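You operate a simulated robot arm through the tools that you are given. There is no shell and no other tool.

You are at the controls of a simulated robot arm. One attempt, no reset.

Task
Tare the open jar, fill it to 100 ml with plain water and weigh the water.
Fine: press tare once; leave the jar open on the pan, balance on; close the knob. Set down upright: glass jar.

The check looks at the end state, three seconds after you hand in, the way a careful person would. Anything else that was tipped, shoved, dropped, spilled or broken makes it a failure.

Robot
A 7-joint arm with a two-finger parallel gripper, fixed in place. Base frame: the origin is at the foot of the arm, x ahead of it, y to its left, z up; the work surface is at about z = 0.904. Readings come in m, rad, newtons and seconds.
With the tool pointing down near the work surface it reaches from about 0.24 to 0.68 m from the base axis. Its first joint turns from -1.152 to 1.152 rad. Payload 2.4 kg.
The TCP is the grasp point between the finger pads, 0.03 m short of the fingertips. In the tool frame z runs along the fingers and y along their closing line. Largest opening 0.094 m; finger width 0.028, thickness 0.01; the body of the gripper, 0.05 by 0.096 m, starts 0.055 m behind the TCP.
Orientation is that of the tool frame in the base frame, as a unit quaternion [x, y, z, w]. With the fingers straight down and closing along the base's y, the tool's x points along the base's -x, its y along +y and its z along -z.

Tools
- The arm moves only by the tool step_arm. Its argument "motion" is a list of rows, each an object of numbers (a shift or turn left out is 0, a gripper value left out holds the last): "fingers": the gripper command, from -1 (fully open) to 1 (shut), values between in proportion; "tx", "ty", "tz": the shift along the tool's x, y, z in units of 500 mm (1.0 is 500 mm); "wx", "wy", "wz": the turn, a rotation vector about the tool's x, y, z in units of 180 degrees (1.0 is 180 degrees). In form: [{"fingers": .., "tx": .., "ty": .., "tz": .., "wx": .., "wy": .., "wz": ..}, ...]. A call has 1 to 20 rows; each row is the pose to reach, as a shift and turn from the pose commanded when the call began, along the tool's axes at that moment. A call with a number of a shift or a turn outside -1 to 1 is refused whole. A row lasts 0.2 s, in which the tool goes at most 0.05 m and 0.15 rad; a call with a longer step from one row to the next is refused whole, and so is a gripper value outside its range. A pose out of reach is approached as far as the arm can. The call stops where the force on the tool passes 50 N (or 10 N more than at its start, if that is more) or the arm is blocked; 0.2 s more then pass. Each finger travels about 0.153 m/s and halts on what it meets, pressing with about 38 N; the grip force reading is that of the motor and also rises with nothing between the fingers. The clock runs only during rows and for 0.2 s after the last one: add rows that repeat a pose to give the fingers time. The reply holds the time, the measured pose of the TCP, the force on the tool along the base axes, the opening and the grip force, in the units named above and with some noise, with the torque about the TCP (base axes, N m) and any sound that the robot's microphone picked up.
- Cameras (640 x 400 px; columns grow to the right, rows downward): "scene" is fixed at [0.0531, 0.4881, 1.4449]; the picture's right is [-0.48, -0.88, 0.00], its down [-0.47, 0.26, -0.85] and it looks along [0.74, -0.41, -0.53] (base axes); focal length 275 px, centre (320, 200). "wrist" rides on the gripper at [0.076, 0.014, -0.102] in the tool frame; the picture's right is [-0.18, 0.98, 0.00], its down [-0.75, -0.14, -0.64] and it looks along [-0.63, -0.12, 0.77] (tool axes); focal length 243 px, centre (320, 200). There is no depth. A picture from a camera that has moved, and an enlarged one, comes with that camera's place and axes in the base frame and with its lens. The place of the scene camera against the robot may be out by one fixed shift of up to 0.012 m in any direction.
- get_image(camera): a new picture of that camera. The clock stands still meanwhile.
- close_up(camera, box): a new picture of the part [left, top, right, bottom] of that camera's present view, enlarged. The clock stands still meanwhile.
- job_done(): hands the job in; it is judged then, once.

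Nothing tells you positions but the pictures and the camera data. Unless the task says otherwise, let go and move clear before handing in.

The tools are called after "Request:" by a JSON object that holds its "api" and its "payload". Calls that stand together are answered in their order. step_arm: Moves the arm, as the interface text tells. Its arguments: {"type":"object","properties":{"motion":{"type":"array","items":{"type":"object","properties":{"fingers":{"type":"number"},"tx":{"type":"number"},"ty":{"type":"number"},"tz":{"type":"number"},"wx":{"type":"number"},"wy":{"type":"number"},"wz":{"type":"number"}}}}},"required":["motion"]} The other tools are called the same way: get_image (camera) takes a picture; close_up (camera, box) takes an enlarged picture of a part of a camera's view; job_done () hands the job in.

At the start:

```text
time_s: 0.0
tcp_pos: [0.3994, -0.0167, 1.3256]
orientation: [0.0, 1.0, 0.0, 0.0]
contact_force: [0.1, -0.7, -0.5]
moment: [0.02, 0.0, -0.01]
width: 0.0939
finger_force: 0.1
```

scene: 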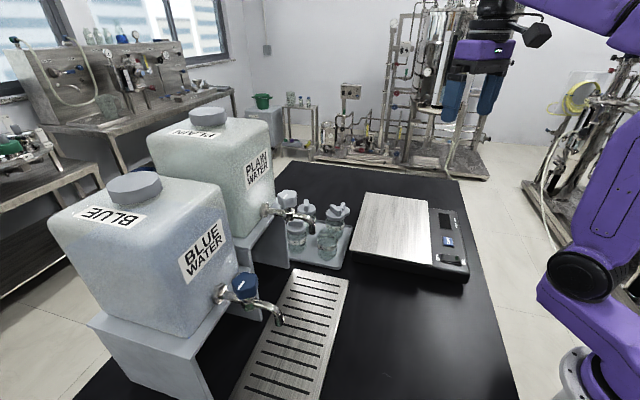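
wrist: 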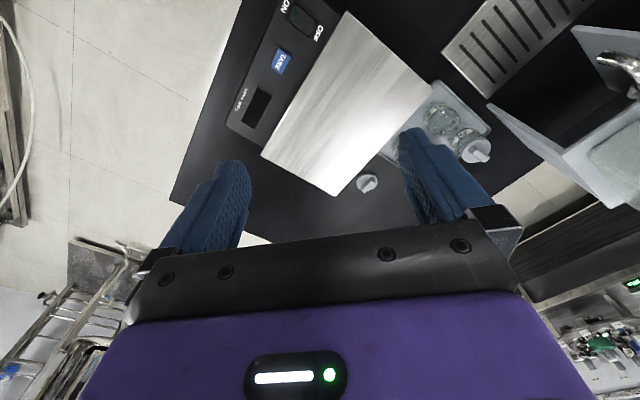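

I see two dispensers (blue water, plain water), a drip tray, a tray of jars and a balance. I will take enlarged pictures to see the details first.

Request:
{"api": "close_up", "payload": {"camera": "scene", "box": [230, 160, 390, 290]}}

Request:
{"api": "close_up", "payload": {"camera": "scene", "box": [340, 180, 480, 290]}}

Request:
{"api": "close_up", "payload": {"camera": "wrist", "box": [220, 0, 360, 140]}}

Request:
{"api": "close_up", "payload": {"camera": "wrist", "box": [340, 60, 520, 200]}}

Request:
{"api": "close_up", "payload": {"camera": "scene", "box": [180, 250, 350, 400]}}

```text
3.08 times, centred on (310, 225) of scene
camera zoom: at [0.0531, 0.4881, 1.4449], right [-0.48, -0.88, 0.0], down [-0.47, 0.26, -0.85], along [0.74, -0.41, -0.53], focal length 846 px, centre (351, 123)
```

zoom: 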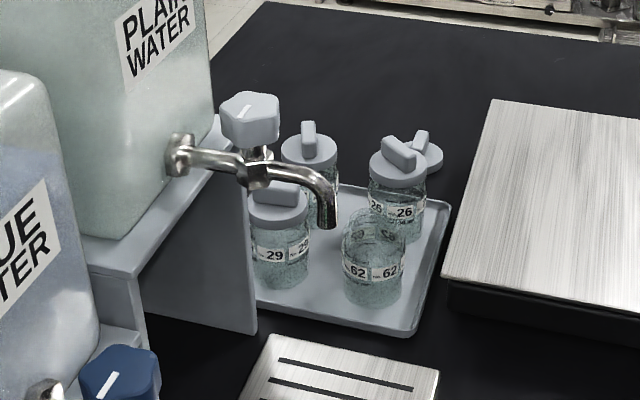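

```text
3.64 times, centred on (410, 235) of scene
camera zoom: at [0.0531, 0.4881, 1.4449], right [-0.48, -0.88, 0.0], down [-0.47, 0.26, -0.85], along [0.74, -0.41, -0.53], focal length 1000 px, centre (-7, 73)
```

zoom: 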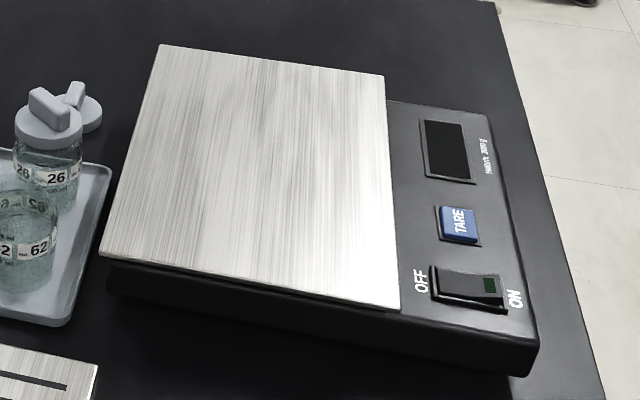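

```text
2.86 times, centred on (290, 70) of wrist
camera zoom: at [0.3231, -0.0043, 1.4284], right [0.18, 0.98, 0.0], down [0.75, -0.14, 0.64], along [0.63, -0.12, -0.77], focal length 693 px, centre (406, 571)
```

zoom: 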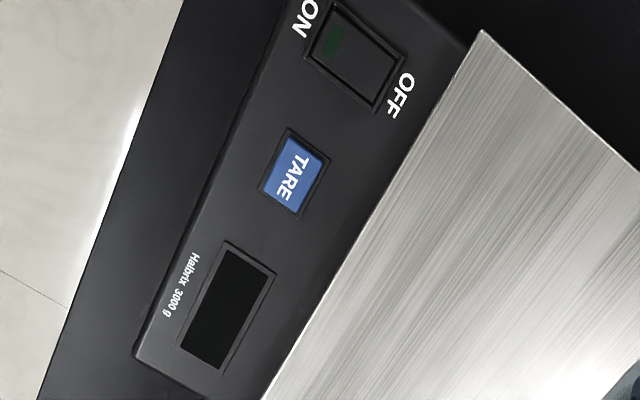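

```text
2.86 times, centred on (430, 130) of wrist
camera zoom: at [0.3231, -0.0043, 1.4284], right [0.18, 0.98, 0.0], down [0.75, -0.14, 0.64], along [0.63, -0.12, -0.77], focal length 693 px, centre (6, 400)
```

zoom: 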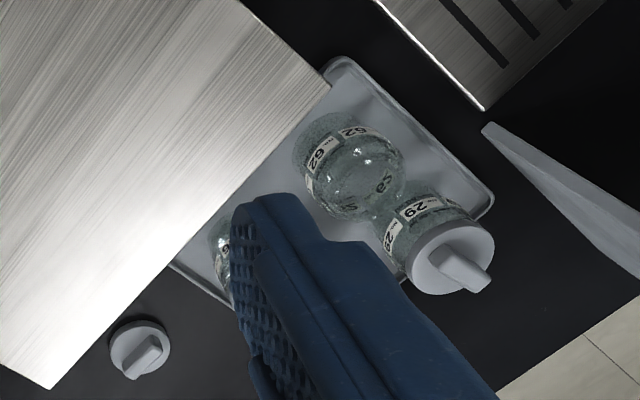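

```text
2.67 times, centred on (265, 325) of scene
camera zoom: at [0.0531, 0.4881, 1.4449], right [-0.48, -0.88, 0.0], down [-0.47, 0.26, -0.85], along [0.74, -0.41, -0.53], focal length 733 px, centre (467, -133)
```

zoom: 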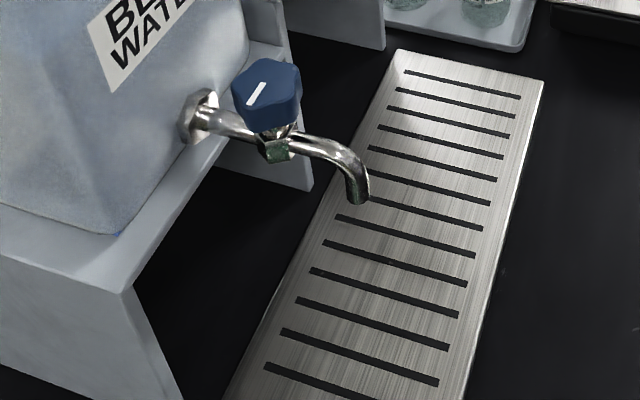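

I take jar 62 (no lid) at about (0.53, 0.20), and the drip tray runs diagonally. I'll move the wrist camera to look at the taps and jars from a second viewpoint.

Request:
{"api": "step_arm", "payload": {"motion": [{"fingers": -1, "tx": 0.025, "ty": 0.034, "tz": 0.0125, "wz": -0.024}, {"tx": 0.05, "ty": 0.068, "tz": 0.025, "wz": -0.048}, {"tx": 0.075, "ty": 0.102, "tz": 0.0375, "wz": -0.072}, {"tx": 0.1, "ty": 0.136, "tz": 0.05, "wz": -0.096}, {"tx": 0.125, "ty": 0.17, "tz": 0.0625, "wz": -0.12}, {"tx": 0.15, "ty": 0.204, "tz": 0.075, "wz": -0.144}, {"tx": 0.175, "ty": 0.238, "tz": 0.0875, "wz": -0.168}, {"tx": 0.2, "ty": 0.274, "tz": 0.1, "wz": -0.194}]}}

Request:
{"api": "get_image", "payload": {"camera": "wrist"}}

```text
time_s: 1.8
tcp_pos: [0.2979, 0.1215, 1.2772]
orientation: [-0.301, 0.954, -0.001, 0.0]
contact_force: [0.5, -0.4, -0.2]
moment: [0.0, -0.02, 0.01]
width: 0.0942
finger_force: 0.1
```

```text
taken
camera wrist: at [0.2277, 0.0884, 1.3805], right [-0.41, 0.91, 0.0], down [0.7, 0.32, 0.64], along [0.58, 0.27, -0.77], focal length 243 px, centre (320, 200)
```

wrist: 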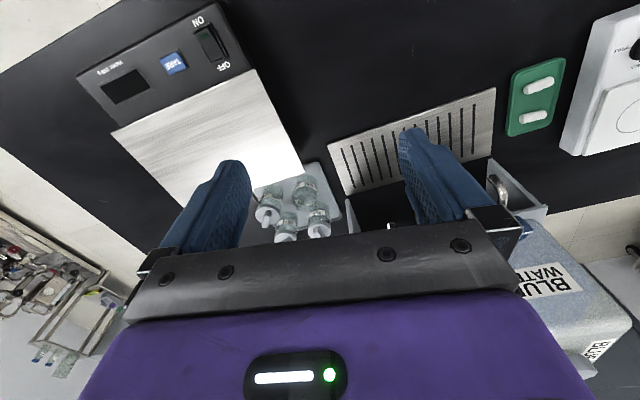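

The gripper hides the taps from this pose. I'll tilt the tool outward about 30° so the wrist camera looks forward at the taps.

Request:
{"api": "step_arm", "payload": {"motion": [{"wy": -0.042}, {"wy": -0.084}, {"wy": -0.126}, {"wy": -0.167}, {"wy": -0.194}]}}

Request:
{"api": "get_image", "payload": {"camera": "wrist"}}

Request:
{"api": "get_image", "payload": {"camera": "scene"}}

```text
time_s: 3.0
tcp_pos: [0.2993, 0.1189, 1.2769]
orientation: [-0.286, 0.91, 0.09, 0.288]
contact_force: [-0.3, -0.6, -0.2]
moment: [-0.02, 0.0, 0.0]
width: 0.094
finger_force: 0.0
```

```text
taken
camera wrist: at [0.1915, 0.0608, 1.3168], right [-0.44, 0.89, 0.11], down [0.28, 0.03, 0.96], along [0.85, 0.45, -0.27], focal length 243 px, centre (320, 200)
```

wrist: 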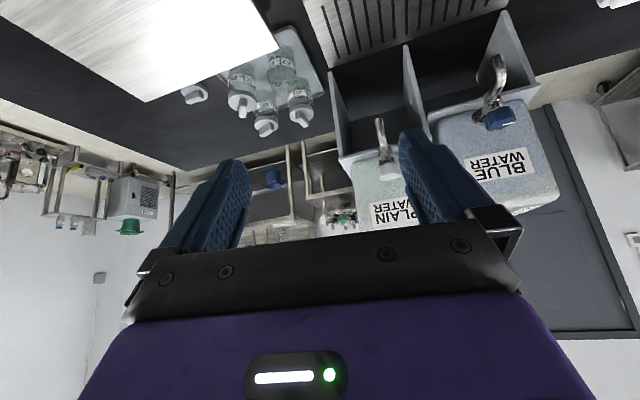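

```text
taken
```

scene: 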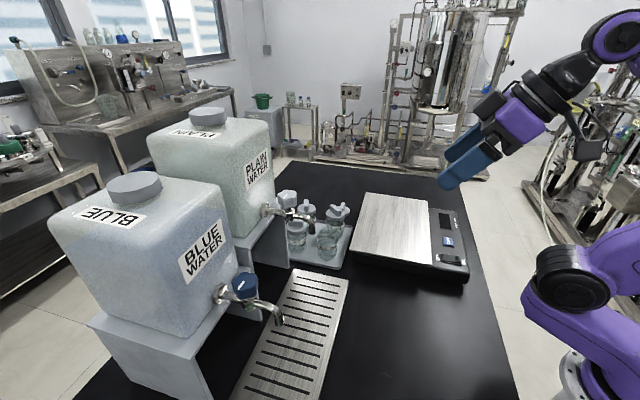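

Request:
{"api": "close_up", "payload": {"camera": "wrist", "box": [340, 30, 540, 155]}}

Request:
{"api": "close_up", "payload": {"camera": "wrist", "box": [180, 10, 340, 150]}}

Request:
{"api": "close_up", "payload": {"camera": "scene", "box": [250, 185, 330, 235]}}

```text
3.20 times, centred on (440, 92) of wrist
camera zoom: at [0.1915, 0.0608, 1.3168], right [-0.44, 0.89, 0.11], down [0.28, 0.03, 0.96], along [0.85, 0.45, -0.27], focal length 776 px, centre (-64, 544)
```

zoom: 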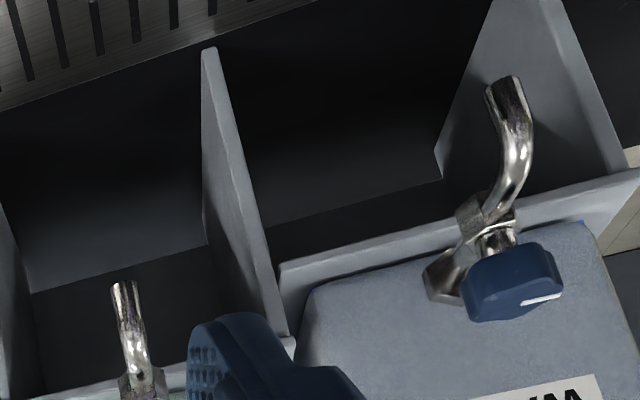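

```text
2.86 times, centred on (260, 80) of wrist
camera zoom: at [0.1915, 0.0608, 1.3168], right [-0.44, 0.89, 0.11], down [0.28, 0.03, 0.96], along [0.85, 0.45, -0.27], focal length 693 px, centre (491, 543)
```

zoom: 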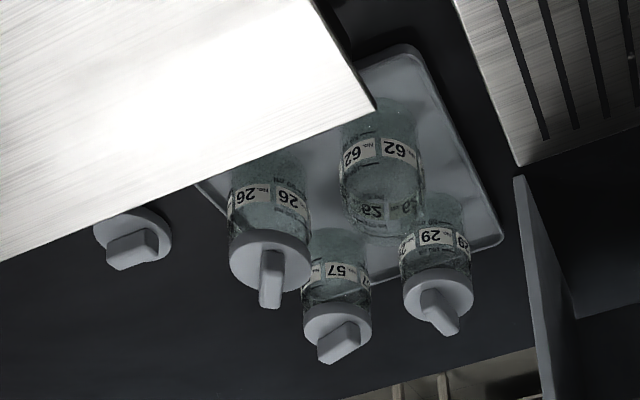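

```text
8.00 times, centred on (290, 210) of scene
camera zoom: at [0.0531, 0.4881, 1.4449], right [-0.48, -0.88, 0.0], down [-0.47, 0.26, -0.85], along [0.74, -0.41, -0.53], focal length 2199 px, centre (560, 120)
```

zoom: 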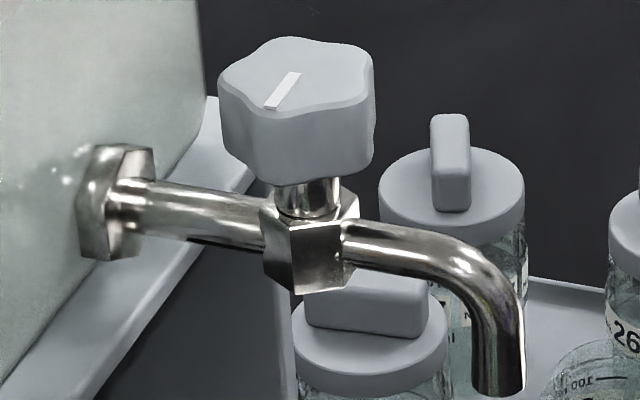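

Triangulating, the plain spout tip is at about (0.427, 0.298, 1.108), above the drip tray. Next I level the tool and move over the balance controls for an accurate look.

Request:
{"api": "step_arm", "payload": {"motion": [{"tx": 0.026, "ty": -0.0412, "tz": 0.0128, "wy": 0.0194}, {"tx": 0.052, "ty": -0.0824, "tz": 0.0256, "wy": 0.0388}, {"tx": 0.078, "ty": -0.1236, "tz": 0.0384, "wy": 0.0582}, {"tx": 0.104, "ty": -0.1648, "tz": 0.0512, "wy": 0.0776}, {"tx": 0.13, "ty": -0.206, "tz": 0.064, "wy": 0.097}, {"tx": 0.156, "ty": -0.2472, "tz": 0.0768, "wy": 0.1164}, {"tx": 0.182, "ty": -0.2884, "tz": 0.0896, "wy": 0.1358}, {"tx": 0.208, "ty": -0.3296, "tz": 0.1024, "wy": 0.1552}, {"tx": 0.234, "ty": -0.3708, "tz": 0.1152, "wy": 0.1746}, {"tx": 0.26, "ty": -0.412, "tz": 0.128, "wy": 0.194}]}}

Request:
{"api": "step_arm", "payload": {"motion": [{"fingers": 1, "wz": 0.045}, {"wz": 0.09}, {"wz": 0.135}, {"wz": 0.18}, {"wz": 0.225}, {"wz": 0.27}, {"wz": 0.315}, {"wz": 0.36}, {"wz": 0.405}, {"wz": 0.444}]}}

Request:
{"api": "get_image", "payload": {"camera": "wrist"}}

```text
time_s: 5.2
tcp_pos: [0.3575, -0.0906, 1.1461]
orientation: [-0.3, 0.954, 0.0, -0.001]
contact_force: [-1.9, -0.4, -0.5]
moment: [-0.03, -0.03, 0.0]
width: 0.0944
finger_force: 0.0
```

```text
time_s: 7.4
tcp_pos: [0.3597, -0.0885, 1.1487]
orientation: [0.383, 0.924, 0.001, 0.0]
contact_force: [-0.3, -0.2, -0.1]
moment: [0.0, -0.01, 0.01]
width: 0.0
finger_force: 32.9
```

```text
taken
camera wrist: at [0.3161, -0.0259, 1.2514], right [0.83, 0.56, 0.0], down [0.43, -0.63, 0.64], along [0.36, -0.53, -0.77], focal length 243 px, centre (320, 200)
```

wrist: 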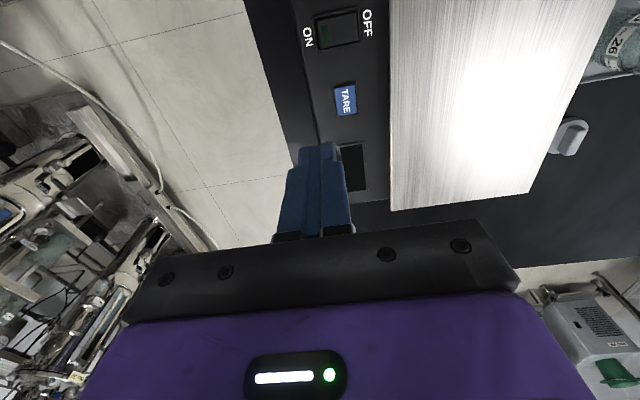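

Request:
{"api": "close_up", "payload": {"camera": "wrist", "box": [280, 0, 400, 130]}}

```text
3.08 times, centred on (340, 65) of wrist
camera zoom: at [0.3161, -0.0259, 1.2514], right [0.83, 0.56, 0.0], down [0.43, -0.63, 0.64], along [0.36, -0.53, -0.77], focal length 746 px, centre (258, 615)
```

zoom: 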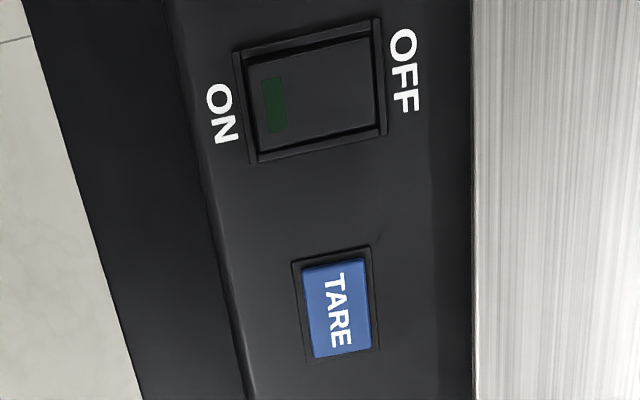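

TARE is at about (0.394, -0.088, 0.953) and the rocker's ON half is at about (0.340, -0.048). I'll hover the closed fingertips just above the ON half and check.

Request:
{"api": "step_arm", "payload": {"motion": [{"tx": 0.043, "ty": 0.015, "tz": 0.05}, {"tx": 0.086, "ty": 0.029, "tz": 0.12}, {"tx": 0.086, "ty": 0.029, "tz": 0.19}, {"tx": 0.086, "ty": 0.029, "tz": 0.24}, {"tx": 0.086, "ty": 0.029, "tz": 0.257}, {"tx": 0.086, "ty": 0.029, "tz": 0.257}]}}

Request:
{"api": "get_image", "payload": {"camera": "wrist"}}

Request:
{"api": "close_up", "payload": {"camera": "scene", "box": [400, 190, 490, 290]}}

```text
time_s: 8.8
tcp_pos: [0.3406, -0.0495, 1.0198]
orientation: [0.383, 0.924, 0.0, 0.0]
contact_force: [-0.3, 0.5, 0.6]
moment: [-0.03, -0.02, 0.01]
width: 0.0
finger_force: 33.0
```

```text
taken
camera wrist: at [0.2965, 0.0145, 1.1219], right [0.83, 0.56, 0.0], down [0.43, -0.63, 0.64], along [0.36, -0.53, -0.77], focal length 243 px, centre (320, 200)
```

wrist: 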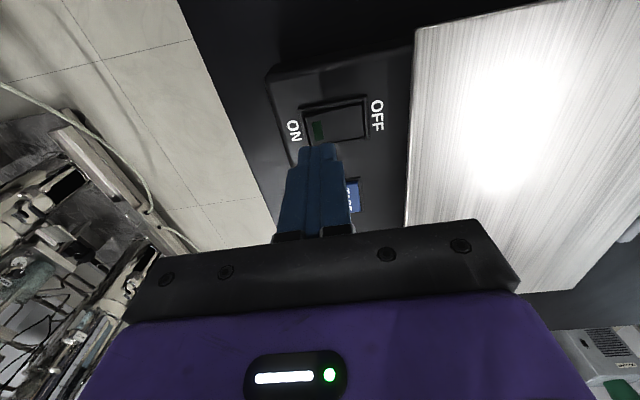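

```text
4.00 times, centred on (445, 240) of scene
camera zoom: at [0.0531, 0.4881, 1.4449], right [-0.48, -0.88, 0.0], down [-0.47, 0.26, -0.85], along [0.74, -0.41, -0.53], focal length 1100 px, centre (-180, 40)
```

zoom: 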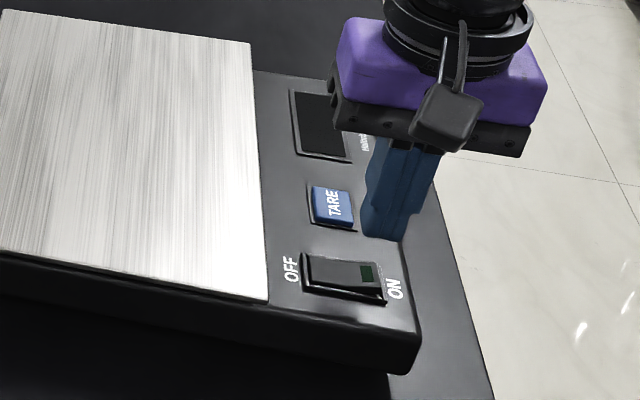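

Request:
{"api": "step_arm", "payload": {"motion": [{"tx": 0.003, "ty": 0.003, "tz": 0.03}, {"tx": 0.003, "ty": 0.003, "tz": 0.06}, {"tx": 0.003, "ty": 0.003, "tz": 0.066}, {"tx": 0.003, "ty": 0.003, "tz": 0.072}, {"tx": 0.003, "ty": 0.003, "tz": 0.072}]}}

Request:
{"api": "close_up", "payload": {"camera": "scene", "box": [400, 190, 490, 290]}}

```text
time_s: 9.8
tcp_pos: [0.3407, -0.0455, 0.9888]
orientation: [0.382, 0.924, 0.001, 0.001]
contact_force: [-8.1, 1.5, 21.6]
moment: [0.21, 0.14, 0.08]
width: 0.0
finger_force: 33.5
heard: click
stopped in row 4: the force on the tool passed its limit at 65 N (the readings are from after the stop); the commanded pose is now the measured one
```

```text
4.00 times, centred on (445, 240) of scene
camera zoom: at [0.0526, 0.4881, 1.4449], right [-0.48, -0.88, 0.0], down [-0.47, 0.26, -0.85], along [0.74, -0.41, -0.53], focal length 1100 px, centre (-180, 40)
```

zoom: 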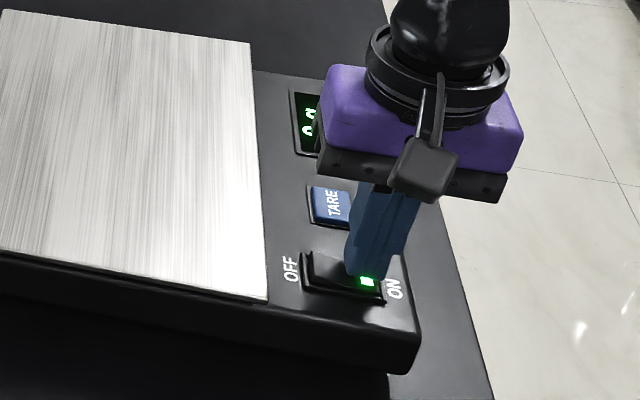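

The balance is on: the switch light and display are lit. Now I retreat upward and turn the tool so the fingers close along x for a top-down look at jar 62.

Request:
{"api": "step_arm", "payload": {"motion": [{"tz": -0.06}, {"tz": -0.14, "wz": -0.045}, {"tz": -0.22, "wz": -0.09}, {"tz": -0.3, "wz": -0.135}, {"tz": -0.38, "wz": -0.18}, {"tz": -0.42, "wz": -0.225}, {"tz": -0.42, "wz": -0.27}, {"tz": -0.42, "wz": -0.315}, {"tz": -0.42, "wz": -0.36}, {"tz": -0.42, "wz": -0.405}, {"tz": -0.42, "wz": -0.45}, {"tz": -0.42, "wz": -0.495}, {"tz": -0.42, "wz": -0.54}, {"tz": -0.42, "wz": -0.585}, {"tz": -0.42, "wz": -0.63}, {"tz": -0.42, "wz": -0.675}, {"tz": -0.42, "wz": -0.72}, {"tz": -0.42, "wz": -0.75}]}}

Request:
{"api": "close_up", "payload": {"camera": "scene", "box": [400, 190, 490, 290]}}

```text
time_s: 13.6
tcp_pos: [0.3389, -0.0464, 1.1957]
orientation: [0.708, -0.706, 0.001, -0.001]
contact_force: [0.3, 0.1, -0.3]
moment: [0.03, 0.0, 0.03]
width: 0.0001
finger_force: 33.5
```

```text
4.00 times, centred on (445, 240) of scene
camera zoom: at [0.0531, 0.4881, 1.4449], right [-0.48, -0.88, 0.0], down [-0.47, 0.26, -0.85], along [0.74, -0.41, -0.53], focal length 1100 px, centre (-180, 40)
```

zoom: 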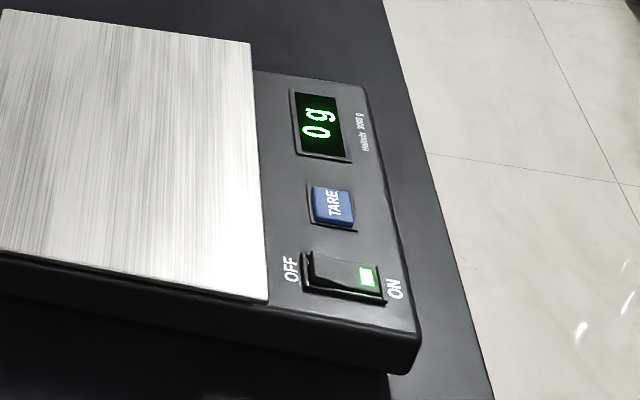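

Request:
{"api": "step_arm", "payload": {"motion": [{"fingers": -1, "tx": -0.0665, "ty": -0.0478}, {"tx": -0.133, "ty": -0.0955}, {"tx": -0.1995, "ty": -0.1433}, {"tx": -0.266, "ty": -0.191}, {"tx": -0.3325, "ty": -0.2388}, {"tx": -0.399, "ty": -0.2865}, {"tx": -0.4655, "ty": -0.3343}, {"tx": -0.532, "ty": -0.382}, {"tx": -0.532, "ty": -0.382}]}}

Request:
{"api": "get_image", "payload": {"camera": "wrist"}}

Request:
{"api": "close_up", "payload": {"camera": "wrist", "box": [240, 0, 400, 150]}}

```text
time_s: 15.6
tcp_pos: [0.5339, 0.2217, 1.1978]
orientation: [0.707, -0.707, 0.002, 0.0]
contact_force: [-0.3, -0.5, -0.1]
moment: [-0.01, 0.0, -0.01]
width: 0.0941
finger_force: 0.0
```

```text
taken
camera wrist: at [0.5193, 0.1447, 1.3007], right [-0.98, 0.18, 0.0], down [0.14, 0.75, 0.64], along [0.12, 0.63, -0.77], focal length 243 px, centre (320, 200)
```

wrist: 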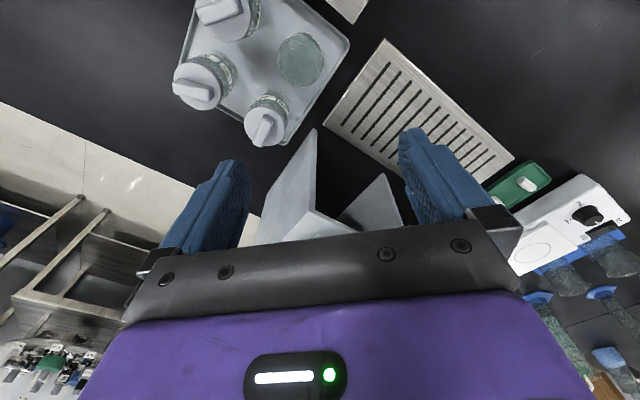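

```text
2.67 times, centred on (320, 75) of wrist
camera zoom: at [0.5193, 0.1447, 1.3007], right [-0.98, 0.18, 0.0], down [0.14, 0.75, 0.64], along [0.12, 0.63, -0.77], focal length 647 px, centre (320, 533)
```

zoom: 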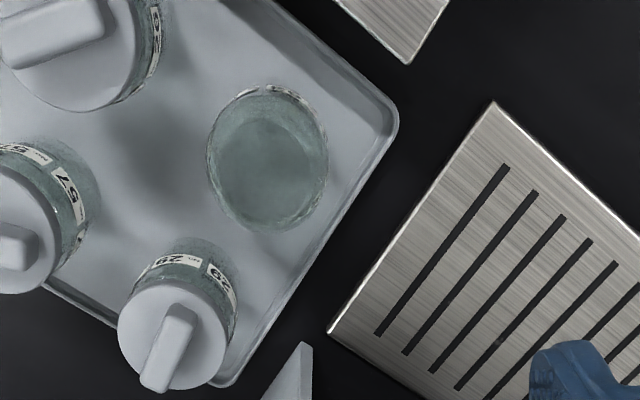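

Request:
{"api": "close_up", "payload": {"camera": "scene", "box": [295, 205, 355, 270]}}

Request:
{"api": "close_up", "payload": {"camera": "wrist", "box": [270, 20, 335, 95]}}

```text
6.15 times, centred on (325, 238) of scene
camera zoom: at [0.0531, 0.4881, 1.4449], right [-0.48, -0.88, 0.0], down [-0.47, 0.26, -0.85], along [0.74, -0.41, -0.53], focal length 1692 px, centre (289, -31)
```

zoom: 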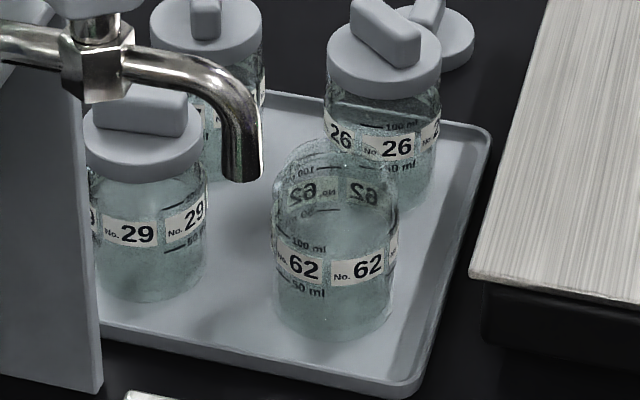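

```text
5.33 times, centred on (302, 58) of wrist
camera zoom: at [0.5193, 0.1447, 1.3007], right [-0.98, 0.18, 0.0], down [0.14, 0.75, 0.64], along [0.12, 0.63, -0.77], focal length 1294 px, centre (413, 960)
```

zoom: 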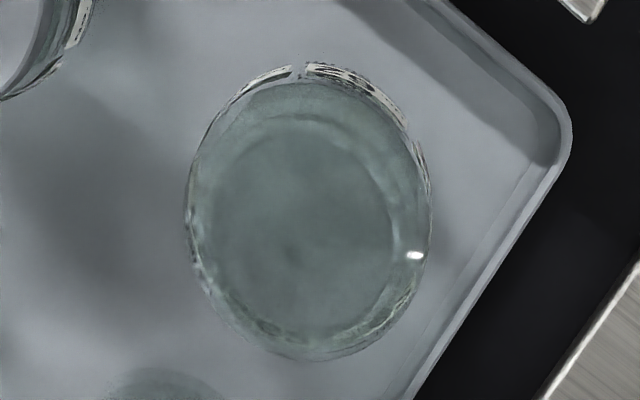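

Jar 62 has a straight wall with 50 and 100 ml marks; its rim centre is at about (0.553, 0.197, 0.975). I'll move above it, descend part way with the fingers open, and check alignment.

Request:
{"api": "step_arm", "payload": {"motion": [{"tx": 0.024, "ty": -0.02, "tz": 0.05}, {"tx": 0.0474, "ty": -0.0394, "tz": 0.12}, {"tx": 0.0474, "ty": -0.0394, "tz": 0.2}, {"tx": 0.0474, "ty": -0.0394, "tz": 0.28}, {"tx": 0.0474, "ty": -0.0394, "tz": 0.32}, {"tx": 0.0474, "ty": -0.0394, "tz": 0.32}]}}

Request:
{"api": "get_image", "payload": {"camera": "wrist"}}

Request:
{"api": "close_up", "payload": {"camera": "scene", "box": [280, 170, 370, 270]}}

```text
time_s: 16.9
tcp_pos: [0.5548, 0.1961, 1.0386]
orientation: [0.708, -0.706, 0.001, -0.002]
contact_force: [-0.1, 0.2, -0.8]
moment: [0.02, 0.0, -0.01]
width: 0.0941
finger_force: 0.1
```

```text
taken
camera wrist: at [0.5396, 0.1188, 1.1426], right [-0.98, 0.18, 0.0], down [0.14, 0.75, 0.64], along [0.12, 0.63, -0.77], focal length 243 px, centre (320, 200)
```

wrist: 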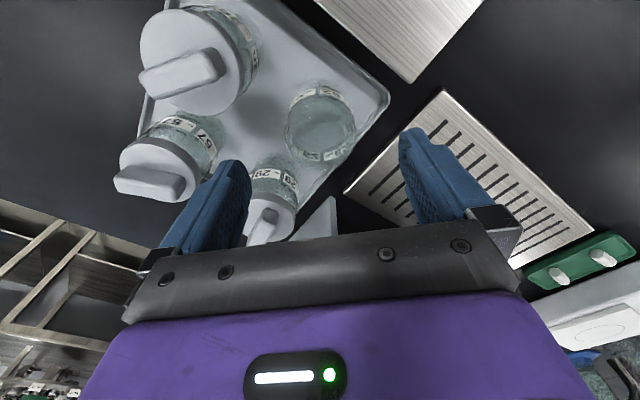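

```text
4.00 times, centred on (325, 220) of scene
camera zoom: at [0.0531, 0.4881, 1.4449], right [-0.48, -0.88, 0.0], down [-0.47, 0.26, -0.85], along [0.74, -0.41, -0.53], focal length 1100 px, centre (300, 120)
```

zoom: 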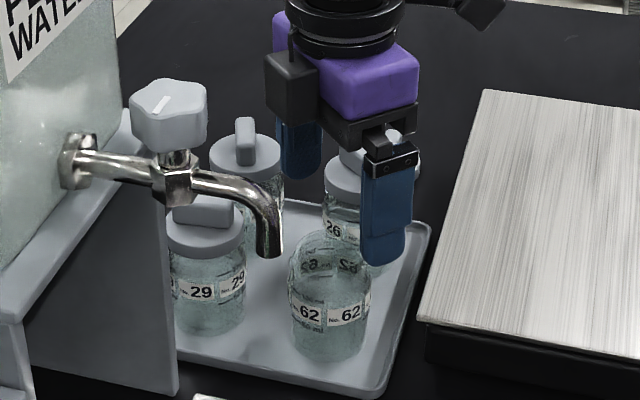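

Request:
{"api": "close_up", "payload": {"camera": "wrist", "box": [270, 70, 380, 170]}}

```text
4.00 times, centred on (325, 120) of wrist
camera zoom: at [0.5396, 0.1188, 1.1426], right [-0.98, 0.18, 0.0], down [0.14, 0.75, 0.64], along [0.12, 0.63, -0.77], focal length 970 px, centre (300, 520)
```

zoom: 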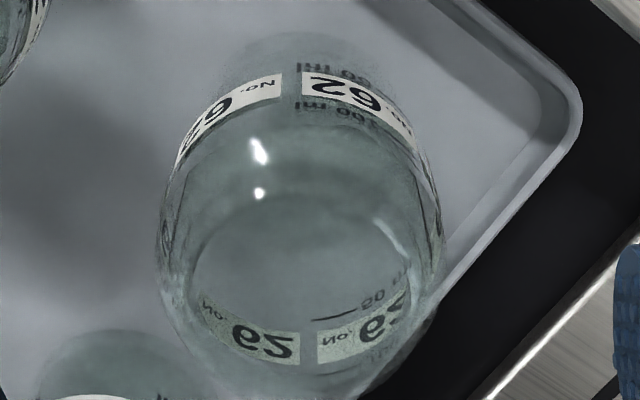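

Alignment is good (jar centre within 2 mm of the tool axis). Descend and grip jar 62.

Request:
{"api": "step_arm", "payload": {"motion": [{"tx": -0.002, "tz": 0.04}, {"tx": -0.002, "tz": 0.08}, {"tx": -0.002, "tz": 0.12}, {"tx": -0.002, "tz": 0.15}, {"tx": -0.002, "tz": 0.17}, {"tx": -0.002, "tz": 0.18}, {"tx": -0.002, "tz": 0.18}]}}

Request:
{"api": "close_up", "payload": {"camera": "scene", "box": [280, 170, 370, 270]}}

```text
time_s: 18.6
tcp_pos: [0.5518, 0.1969, 0.9473]
orientation: [0.707, -0.707, 0.001, -0.001]
contact_force: [-0.9, -0.8, 1.5]
moment: [-0.01, 0.0, -0.02]
width: 0.0942
finger_force: 0.1
```

```text
4.00 times, centred on (325, 220) of scene
camera zoom: at [0.0531, 0.4881, 1.4449], right [-0.48, -0.88, 0.0], down [-0.47, 0.26, -0.85], along [0.74, -0.41, -0.53], focal length 1100 px, centre (300, 120)
```

zoom: 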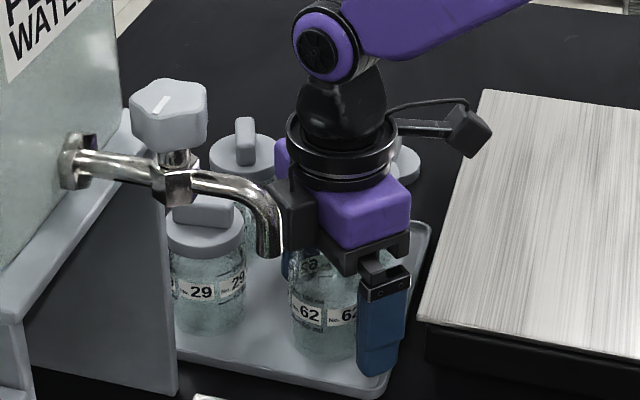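

Request:
{"api": "step_arm", "payload": {"motion": [{"fingers": 0.0}, {"fingers": 0.3}, {"fingers": 1}, {"fingers": 1}, {"fingers": 1}]}}

Request:
{"api": "close_up", "payload": {"camera": "scene", "box": [280, 170, 370, 270]}}

```text
time_s: 19.8
tcp_pos: [0.5505, 0.1962, 0.9494]
orientation: [0.707, -0.707, 0.001, -0.001]
contact_force: [0.7, -0.4, 1.3]
moment: [-0.02, 0.11, 0.01]
width: 0.0573
finger_force: 38.2
```

```text
4.00 times, centred on (325, 220) of scene
camera zoom: at [0.053, 0.488, 1.4449], right [-0.48, -0.88, 0.0], down [-0.47, 0.26, -0.85], along [0.74, -0.41, -0.53], focal length 1100 px, centre (300, 120)
```

zoom: 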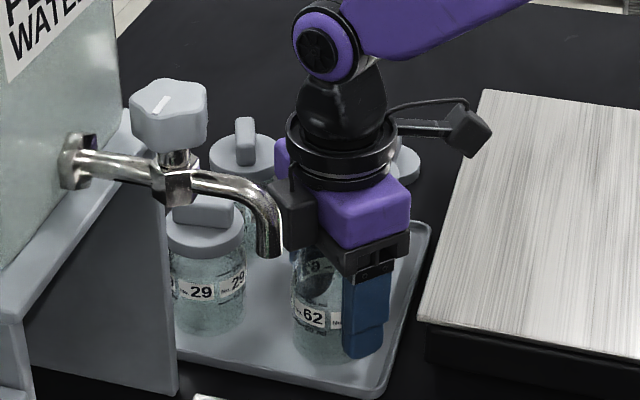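

The jar is held (57 mm wide). Lift it and carry it over the pan.

Request:
{"api": "step_arm", "payload": {"motion": [{"fingers": 1, "tz": -0.02}, {"tz": -0.06}, {"tz": -0.11}, {"tz": -0.16}, {"tz": -0.2}, {"tz": -0.24}, {"tx": 0.04, "ty": 0.012, "tz": -0.24}, {"tx": 0.1, "ty": 0.031, "tz": -0.24}, {"tx": 0.17, "ty": 0.053, "tz": -0.24}, {"tx": 0.24, "ty": 0.075, "tz": -0.24}, {"tx": 0.31, "ty": 0.096, "tz": -0.24}, {"tx": 0.365, "ty": 0.113, "tz": -0.22}, {"tx": 0.393, "ty": 0.122, "tz": -0.18}, {"tx": 0.393, "ty": 0.122, "tz": -0.16}, {"tx": 0.393, "ty": 0.122, "tz": -0.16}]}}

Request:
{"api": "get_image", "payload": {"camera": "scene"}}

Request:
{"api": "get_image", "payload": {"camera": "wrist"}}

```text
time_s: 22.7
tcp_pos: [0.4906, 0.0017, 1.0362]
orientation: [-0.707, 0.707, -0.004, 0.006]
contact_force: [-9.2, 0.4, 30.5]
moment: [0.03, 1.08, -0.01]
width: 0.0548
finger_force: 38.3
stopped in row 14: the force on the tool passed its limit at 64 N (the readings are from after the stop); the commanded pose is now the measured one
```

```text
taken
```

scene: 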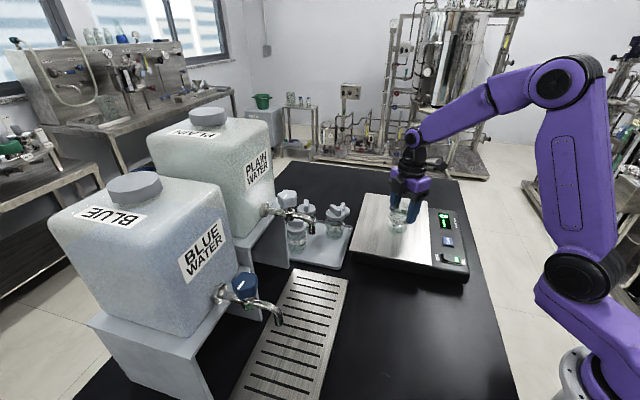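

```text
taken
camera wrist: at [0.4755, -0.0757, 1.1389], right [-0.98, 0.18, -0.01], down [0.13, 0.75, 0.64], along [0.13, 0.63, -0.76], focal length 243 px, centre (320, 200)
```

wrist: 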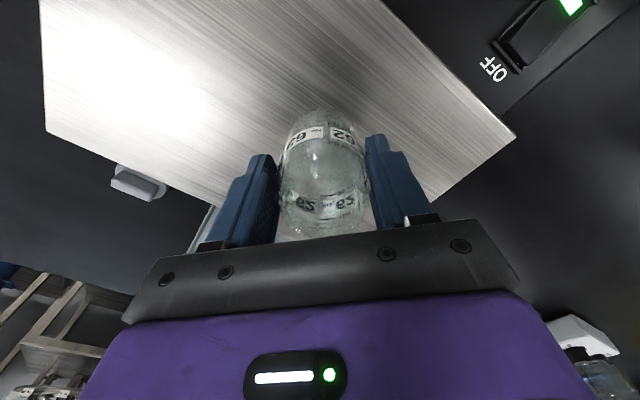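

The jar touched the pan earlier than I expected. I'll look closely before doing anything more.

Request:
{"api": "close_up", "payload": {"camera": "scene", "box": [350, 140, 480, 270]}}

Request:
{"api": "close_up", "payload": {"camera": "scene", "box": [380, 180, 430, 240]}}

Request:
{"api": "close_up", "payload": {"camera": "wrist", "box": [260, 90, 390, 240]}}

```text
3.08 times, centred on (415, 205) of scene
camera zoom: at [0.0523, 0.4881, 1.4449], right [-0.48, -0.88, 0.0], down [-0.47, 0.26, -0.85], along [0.74, -0.41, -0.53], focal length 846 px, centre (28, 185)
```

zoom: 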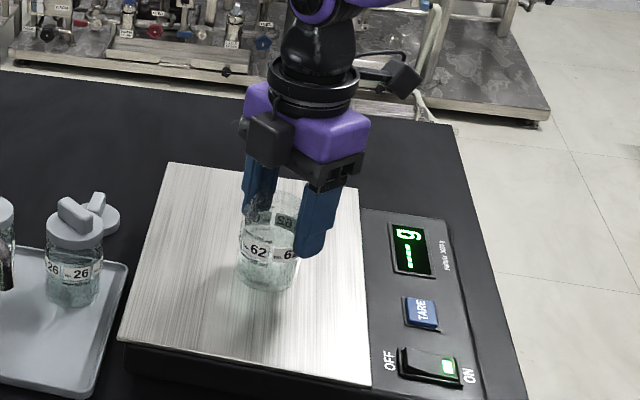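

```text
6.67 times, centred on (405, 210) of scene
camera zoom: at [0.0523, 0.4881, 1.4449], right [-0.48, -0.88, 0.0], down [-0.47, 0.26, -0.85], along [0.74, -0.41, -0.53], focal length 1833 px, centre (-247, 133)
```

zoom: 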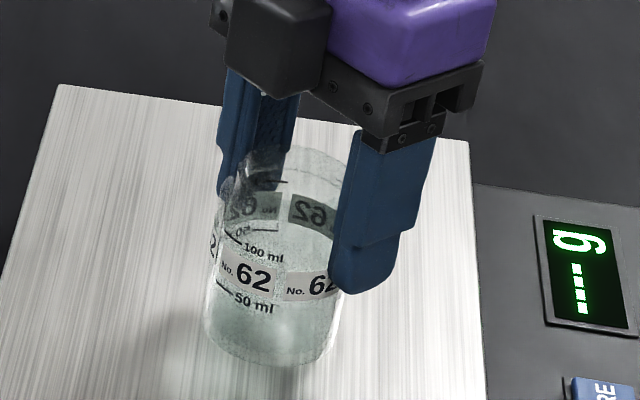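

```text
2.67 times, centred on (325, 165) of wrist
camera zoom: at [0.4755, -0.0757, 1.1389], right [-0.98, 0.18, -0.01], down [0.13, 0.75, 0.64], along [0.13, 0.63, -0.76], focal length 647 px, centre (307, 293)
```

zoom: 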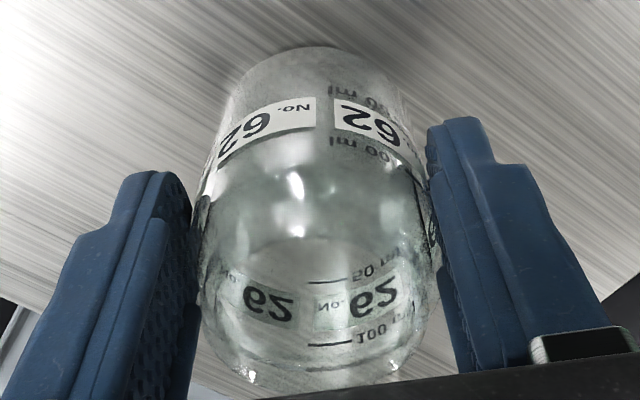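

Request:
{"api": "step_arm", "payload": {"motion": [{"fingers": 1, "tz": -0.002}, {"tz": -0.002}]}}

Request:
{"api": "close_up", "payload": {"camera": "scene", "box": [380, 180, 450, 250]}}

```text
time_s: 23.3
tcp_pos: [0.4915, 0.0027, 1.0367]
orientation: [0.707, -0.707, 0.004, -0.005]
contact_force: [-9.2, 1.5, 35.1]
moment: [0.23, 1.02, 0.04]
width: 0.0546
finger_force: 38.1
```

```text
5.71 times, centred on (415, 215) of scene
camera zoom: at [0.0522, 0.4881, 1.4449], right [-0.48, -0.88, 0.0], down [-0.47, 0.26, -0.85], along [0.74, -0.41, -0.53], focal length 1571 px, centre (-223, 114)
```

zoom: 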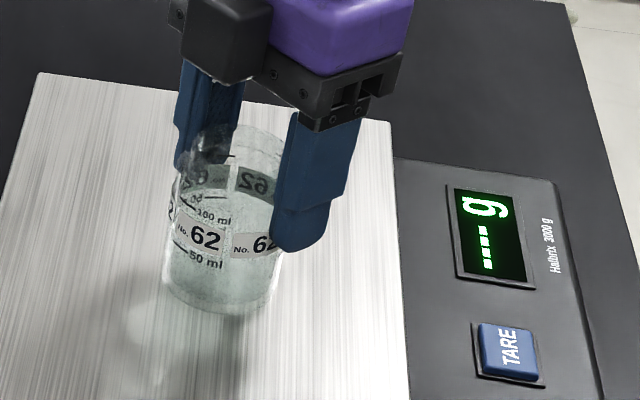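

Request:
{"api": "step_arm", "payload": {"motion": [{"fingers": 1, "tz": -0.004}, {"tz": -0.004}]}}

```text
time_s: 23.9
tcp_pos: [0.4908, 0.0015, 1.0362]
orientation: [-0.707, 0.707, -0.004, 0.004]
contact_force: [-5.5, 2.6, 20.2]
moment: [0.2, 0.52, 0.0]
width: 0.0548
finger_force: 37.9
```

Request:
{"api": "step_arm", "payload": {"motion": [{"fingers": 1, "tz": -0.003}, {"tz": -0.003}]}}

Request:
{"api": "close_up", "payload": {"camera": "scene", "box": [380, 180, 450, 250]}}

```text
time_s: 24.5
tcp_pos: [0.492, 0.0015, 1.0385]
orientation: [-0.707, 0.707, -0.004, 0.003]
contact_force: [0.8, 0.0, -0.7]
moment: [0.0, -0.02, 0.0]
width: 0.0549
finger_force: 38.2
```

```text
5.71 times, centred on (415, 215) of scene
camera zoom: at [0.0531, 0.4881, 1.4449], right [-0.48, -0.88, 0.0], down [-0.47, 0.26, -0.85], along [0.74, -0.41, -0.53], focal length 1571 px, centre (-223, 114)
```

zoom: 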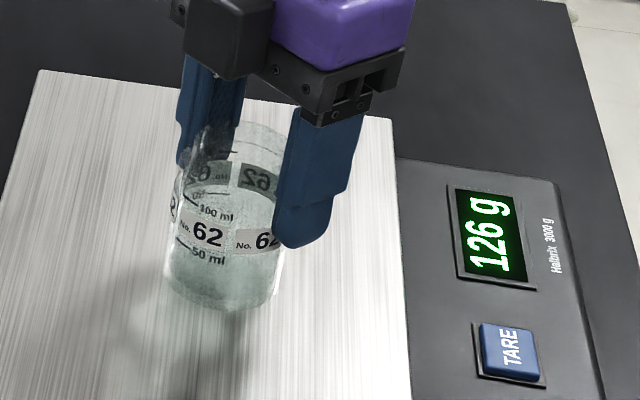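

The load is relieved; the jar rests lightly on the pan (126 g showing). Now I release it gently and rise.

Request:
{"api": "step_arm", "payload": {"motion": [{"fingers": 0.0}, {"fingers": -0.1}, {"fingers": -0.2}, {"fingers": -0.3}, {"fingers": -0.5}, {"fingers": -0.7}, {"fingers": -0.9}]}}

Request:
{"api": "close_up", "payload": {"camera": "scene", "box": [380, 180, 450, 250]}}

Request:
{"api": "get_image", "payload": {"camera": "wrist"}}

```text
time_s: 26.1
tcp_pos: [0.4911, 0.0014, 1.0382]
orientation: [0.708, -0.706, 0.004, -0.005]
contact_force: [-0.2, 0.4, 0.2]
moment: [0.0, 0.05, 0.03]
width: 0.0893
finger_force: 0.0
```

```text
5.71 times, centred on (415, 215) of scene
camera zoom: at [0.0531, 0.4881, 1.4449], right [-0.48, -0.88, 0.0], down [-0.47, 0.26, -0.85], along [0.74, -0.41, -0.53], focal length 1571 px, centre (-223, 114)
```

zoom: 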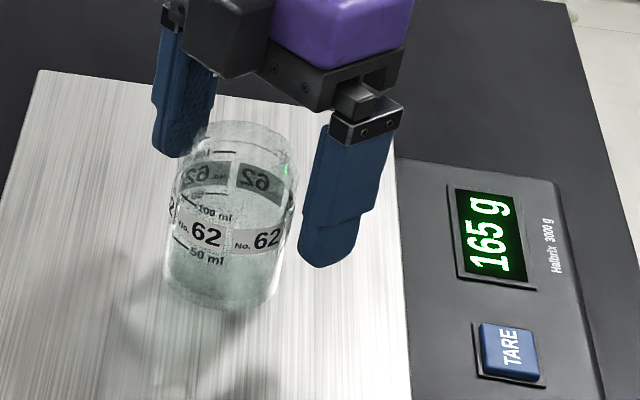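

```text
taken
camera wrist: at [0.4763, -0.0758, 1.1413], right [-0.98, 0.18, -0.01], down [0.13, 0.75, 0.64], along [0.13, 0.63, -0.76], focal length 243 px, centre (320, 200)
```

wrist: 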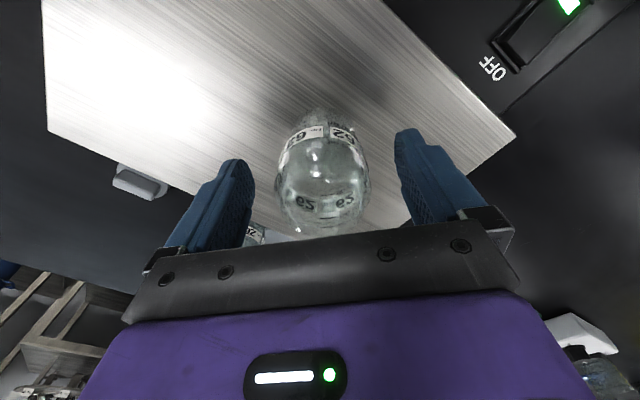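

The jar stands on the pan, reading 165 g. I rise, close the fingers, turn to −45° and move above TARE.

Request:
{"api": "step_arm", "payload": {"motion": [{"fingers": -1, "tz": -0.06}, {"tz": -0.13}, {"tz": -0.2}, {"tz": -0.25, "wz": 0.045}, {"fingers": 1, "tz": -0.25, "wz": 0.09, "tx": 0.02, "ty": 0.02}, {"tz": -0.25, "wz": 0.135, "tx": 0.06, "ty": 0.065}, {"tz": -0.25, "wz": 0.18, "tx": 0.1, "ty": 0.109}, {"tz": -0.25, "wz": 0.225, "tx": 0.14, "ty": 0.153}, {"tz": -0.25, "wz": 0.27, "tx": 0.178, "ty": 0.194}, {"tz": -0.25, "wz": 0.315, "tx": 0.178, "ty": 0.194}, {"tz": -0.25, "wz": 0.36, "tx": 0.178, "ty": 0.194}, {"tz": -0.25, "wz": 0.405, "tx": 0.178, "ty": 0.194}, {"tz": -0.25, "wz": 0.45, "tx": 0.178, "ty": 0.194}, {"tz": -0.25, "wz": 0.495, "tx": 0.178, "ty": 0.194}, {"tz": -0.25, "wz": 0.54, "tx": 0.178, "ty": 0.194}, {"tz": -0.25, "wz": 0.585, "tx": 0.178, "ty": 0.194}, {"tz": -0.25, "wz": 0.63, "tx": 0.178, "ty": 0.194}, {"tz": -0.25, "wz": 0.675, "tx": 0.178, "ty": 0.194}, {"tz": -0.25, "wz": 0.72, "tx": 0.178, "ty": 0.194}, {"tz": -0.25, "wz": 0.75, "tx": 0.178, "ty": 0.194}]}}

Request:
{"api": "get_image", "payload": {"camera": "wrist"}}

Request:
{"api": "get_image", "payload": {"camera": "scene"}}

```text
time_s: 30.3
tcp_pos: [0.3938, -0.0867, 1.1617]
orientation: [0.383, 0.924, 0.003, 0.006]
contact_force: [-0.6, 0.0, -0.7]
moment: [0.0, 0.0, 0.02]
width: 0.0
finger_force: 33.2
```

```text
taken
camera wrist: at [0.349, -0.0237, 1.2647], right [0.83, 0.56, 0.01], down [0.42, -0.63, 0.65], along [0.37, -0.53, -0.76], focal length 243 px, centre (320, 200)
```

wrist: 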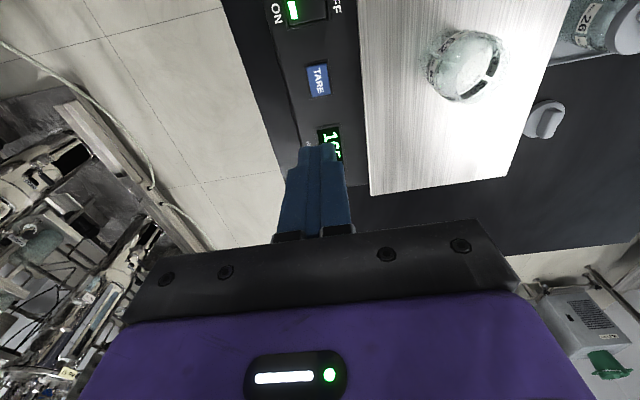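

```text
taken
```

scene: 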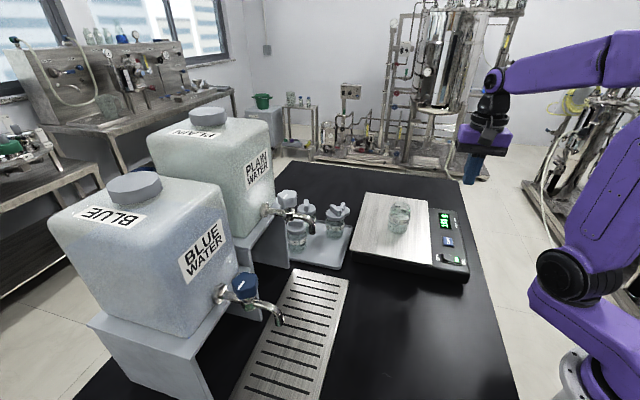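

Request:
{"api": "step_arm", "payload": {"motion": [{"fingers": 1, "tz": 0.06}, {"tz": 0.14}, {"tz": 0.22}, {"tz": 0.29}, {"tz": 0.32}, {"tz": 0.328}, {"tz": 0.328}]}}

Request:
{"api": "close_up", "payload": {"camera": "scene", "box": [400, 190, 490, 290]}}

```text
time_s: 31.9
tcp_pos: [0.3956, -0.0861, 0.9982]
orientation: [0.383, 0.924, 0.004, 0.005]
contact_force: [0.8, 1.3, -0.1]
moment: [0.0, 0.03, 0.01]
width: 0.0
finger_force: 33.0
```

```text
4.00 times, centred on (445, 240) of scene
camera zoom: at [0.0531, 0.4881, 1.4449], right [-0.48, -0.88, 0.0], down [-0.47, 0.26, -0.85], along [0.74, -0.41, -0.53], focal length 1100 px, centre (-180, 40)
```

zoom: 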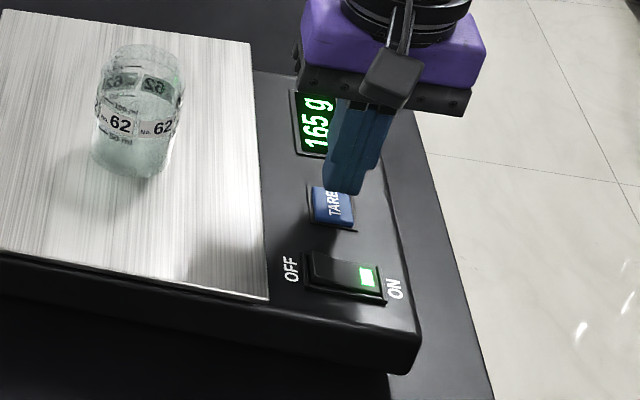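

Request:
{"api": "step_arm", "payload": {"motion": [{"fingers": 1, "tz": 0.002}, {"tz": 0.004}, {"tz": 0.006}, {"tz": 0.008}, {"tz": 0.01}]}}

Request:
{"api": "close_up", "payload": {"camera": "scene", "box": [400, 190, 490, 290]}}

```text
time_s: 33.1
tcp_pos: [0.395, -0.0864, 0.9931]
orientation: [0.383, 0.924, 0.003, 0.006]
contact_force: [0.3, 0.0, 0.3]
moment: [-0.01, 0.0, 0.01]
width: 0.0
finger_force: 33.2
```

```text
4.00 times, centred on (445, 240) of scene
camera zoom: at [0.0531, 0.4881, 1.4449], right [-0.48, -0.88, 0.0], down [-0.47, 0.26, -0.85], along [0.74, -0.41, -0.53], focal length 1100 px, centre (-180, 40)
```

zoom: 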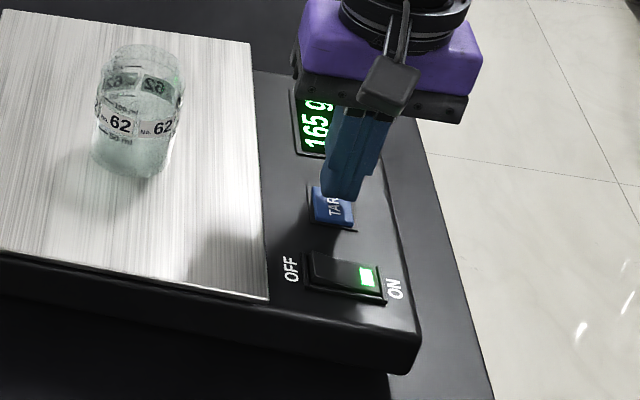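

Request:
{"api": "step_arm", "payload": {"motion": [{"fingers": 1, "tz": 0.002}, {"tz": 0.004}, {"tz": 0.006}, {"tz": 0.008}]}}

```text
time_s: 34.1
tcp_pos: [0.3948, -0.088, 0.9895]
orientation: [0.383, 0.924, 0.003, 0.006]
contact_force: [0.0, -0.4, -0.5]
moment: [-0.03, -0.03, 0.02]
width: 0.0001
finger_force: 33.4
```

Request:
{"api": "step_arm", "payload": {"motion": [{"fingers": 1, "tz": 0.002}, {"tz": 0.004}, {"tz": 0.006}]}}

Request:
{"api": "close_up", "payload": {"camera": "scene", "box": [400, 190, 490, 290]}}

```text
time_s: 34.9
tcp_pos: [0.3939, -0.0873, 0.9876]
orientation: [0.382, 0.924, 0.003, 0.006]
contact_force: [0.6, 0.0, 0.6]
moment: [-0.04, -0.01, -0.03]
width: 0.0001
finger_force: 32.5
```

```text
4.00 times, centred on (445, 240) of scene
camera zoom: at [0.0531, 0.4881, 1.4449], right [-0.48, -0.88, 0.0], down [-0.47, 0.26, -0.85], along [0.74, -0.41, -0.53], focal length 1100 px, centre (-180, 40)
```

zoom: 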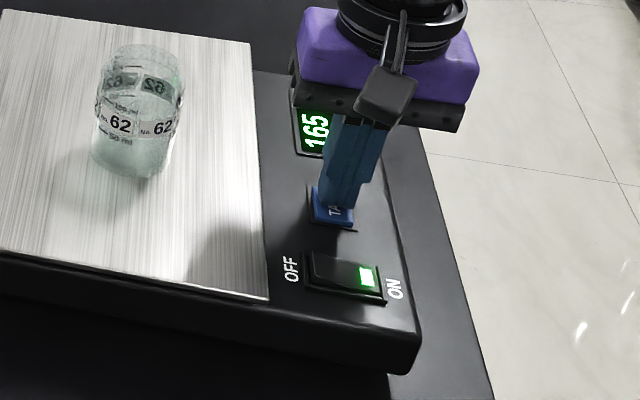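

Request:
{"api": "step_arm", "payload": {"motion": [{"fingers": 1, "tz": 0.002}, {"tz": 0.004}, {"tz": 0.006}]}}

```text
time_s: 35.7
tcp_pos: [0.3956, -0.0876, 0.9831]
orientation: [0.383, 0.924, 0.003, 0.006]
contact_force: [-0.6, -0.2, 1.5]
moment: [0.0, 0.03, 0.0]
width: 0.0001
finger_force: 33.4
heard: click
```

A click. I'll check the display and lift off.

Request:
{"api": "step_arm", "payload": {"motion": [{"fingers": 1, "tz": -0.02}, {"tz": -0.08}, {"tz": -0.16}, {"tz": -0.24}, {"tz": -0.32}]}}

Request:
{"api": "close_up", "payload": {"camera": "scene", "box": [400, 190, 490, 290]}}

Request:
{"api": "get_image", "payload": {"camera": "wrist"}}

```text
time_s: 36.9
tcp_pos: [0.394, -0.0882, 1.1427]
orientation: [0.384, 0.923, 0.003, 0.005]
contact_force: [-0.1, 0.8, 0.1]
moment: [0.02, 0.0, -0.06]
width: 0.0
finger_force: 33.3
```

```text
4.00 times, centred on (445, 240) of scene
camera zoom: at [0.0531, 0.4881, 1.4449], right [-0.48, -0.88, 0.0], down [-0.47, 0.26, -0.85], along [0.74, -0.41, -0.53], focal length 1100 px, centre (-180, 40)
```

zoom: 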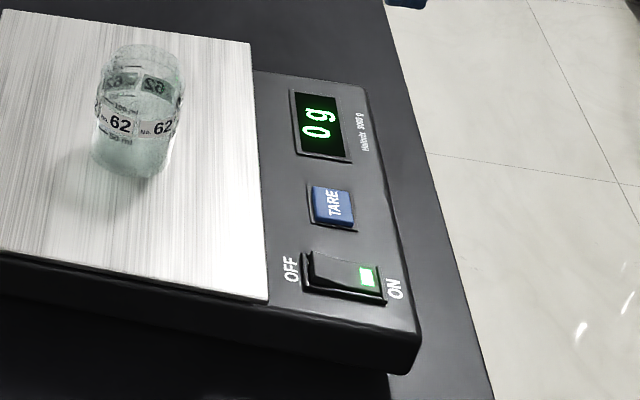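

```text
taken
camera wrist: at [0.3487, -0.0247, 1.2455], right [0.83, 0.56, 0.01], down [0.43, -0.63, 0.65], along [0.37, -0.53, -0.76], focal length 243 px, centre (320, 200)
```

wrist: 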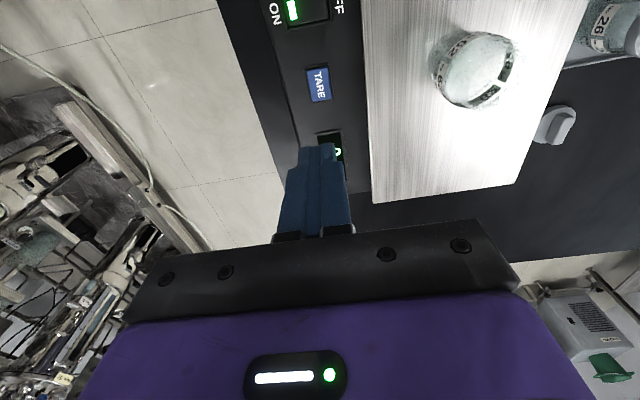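

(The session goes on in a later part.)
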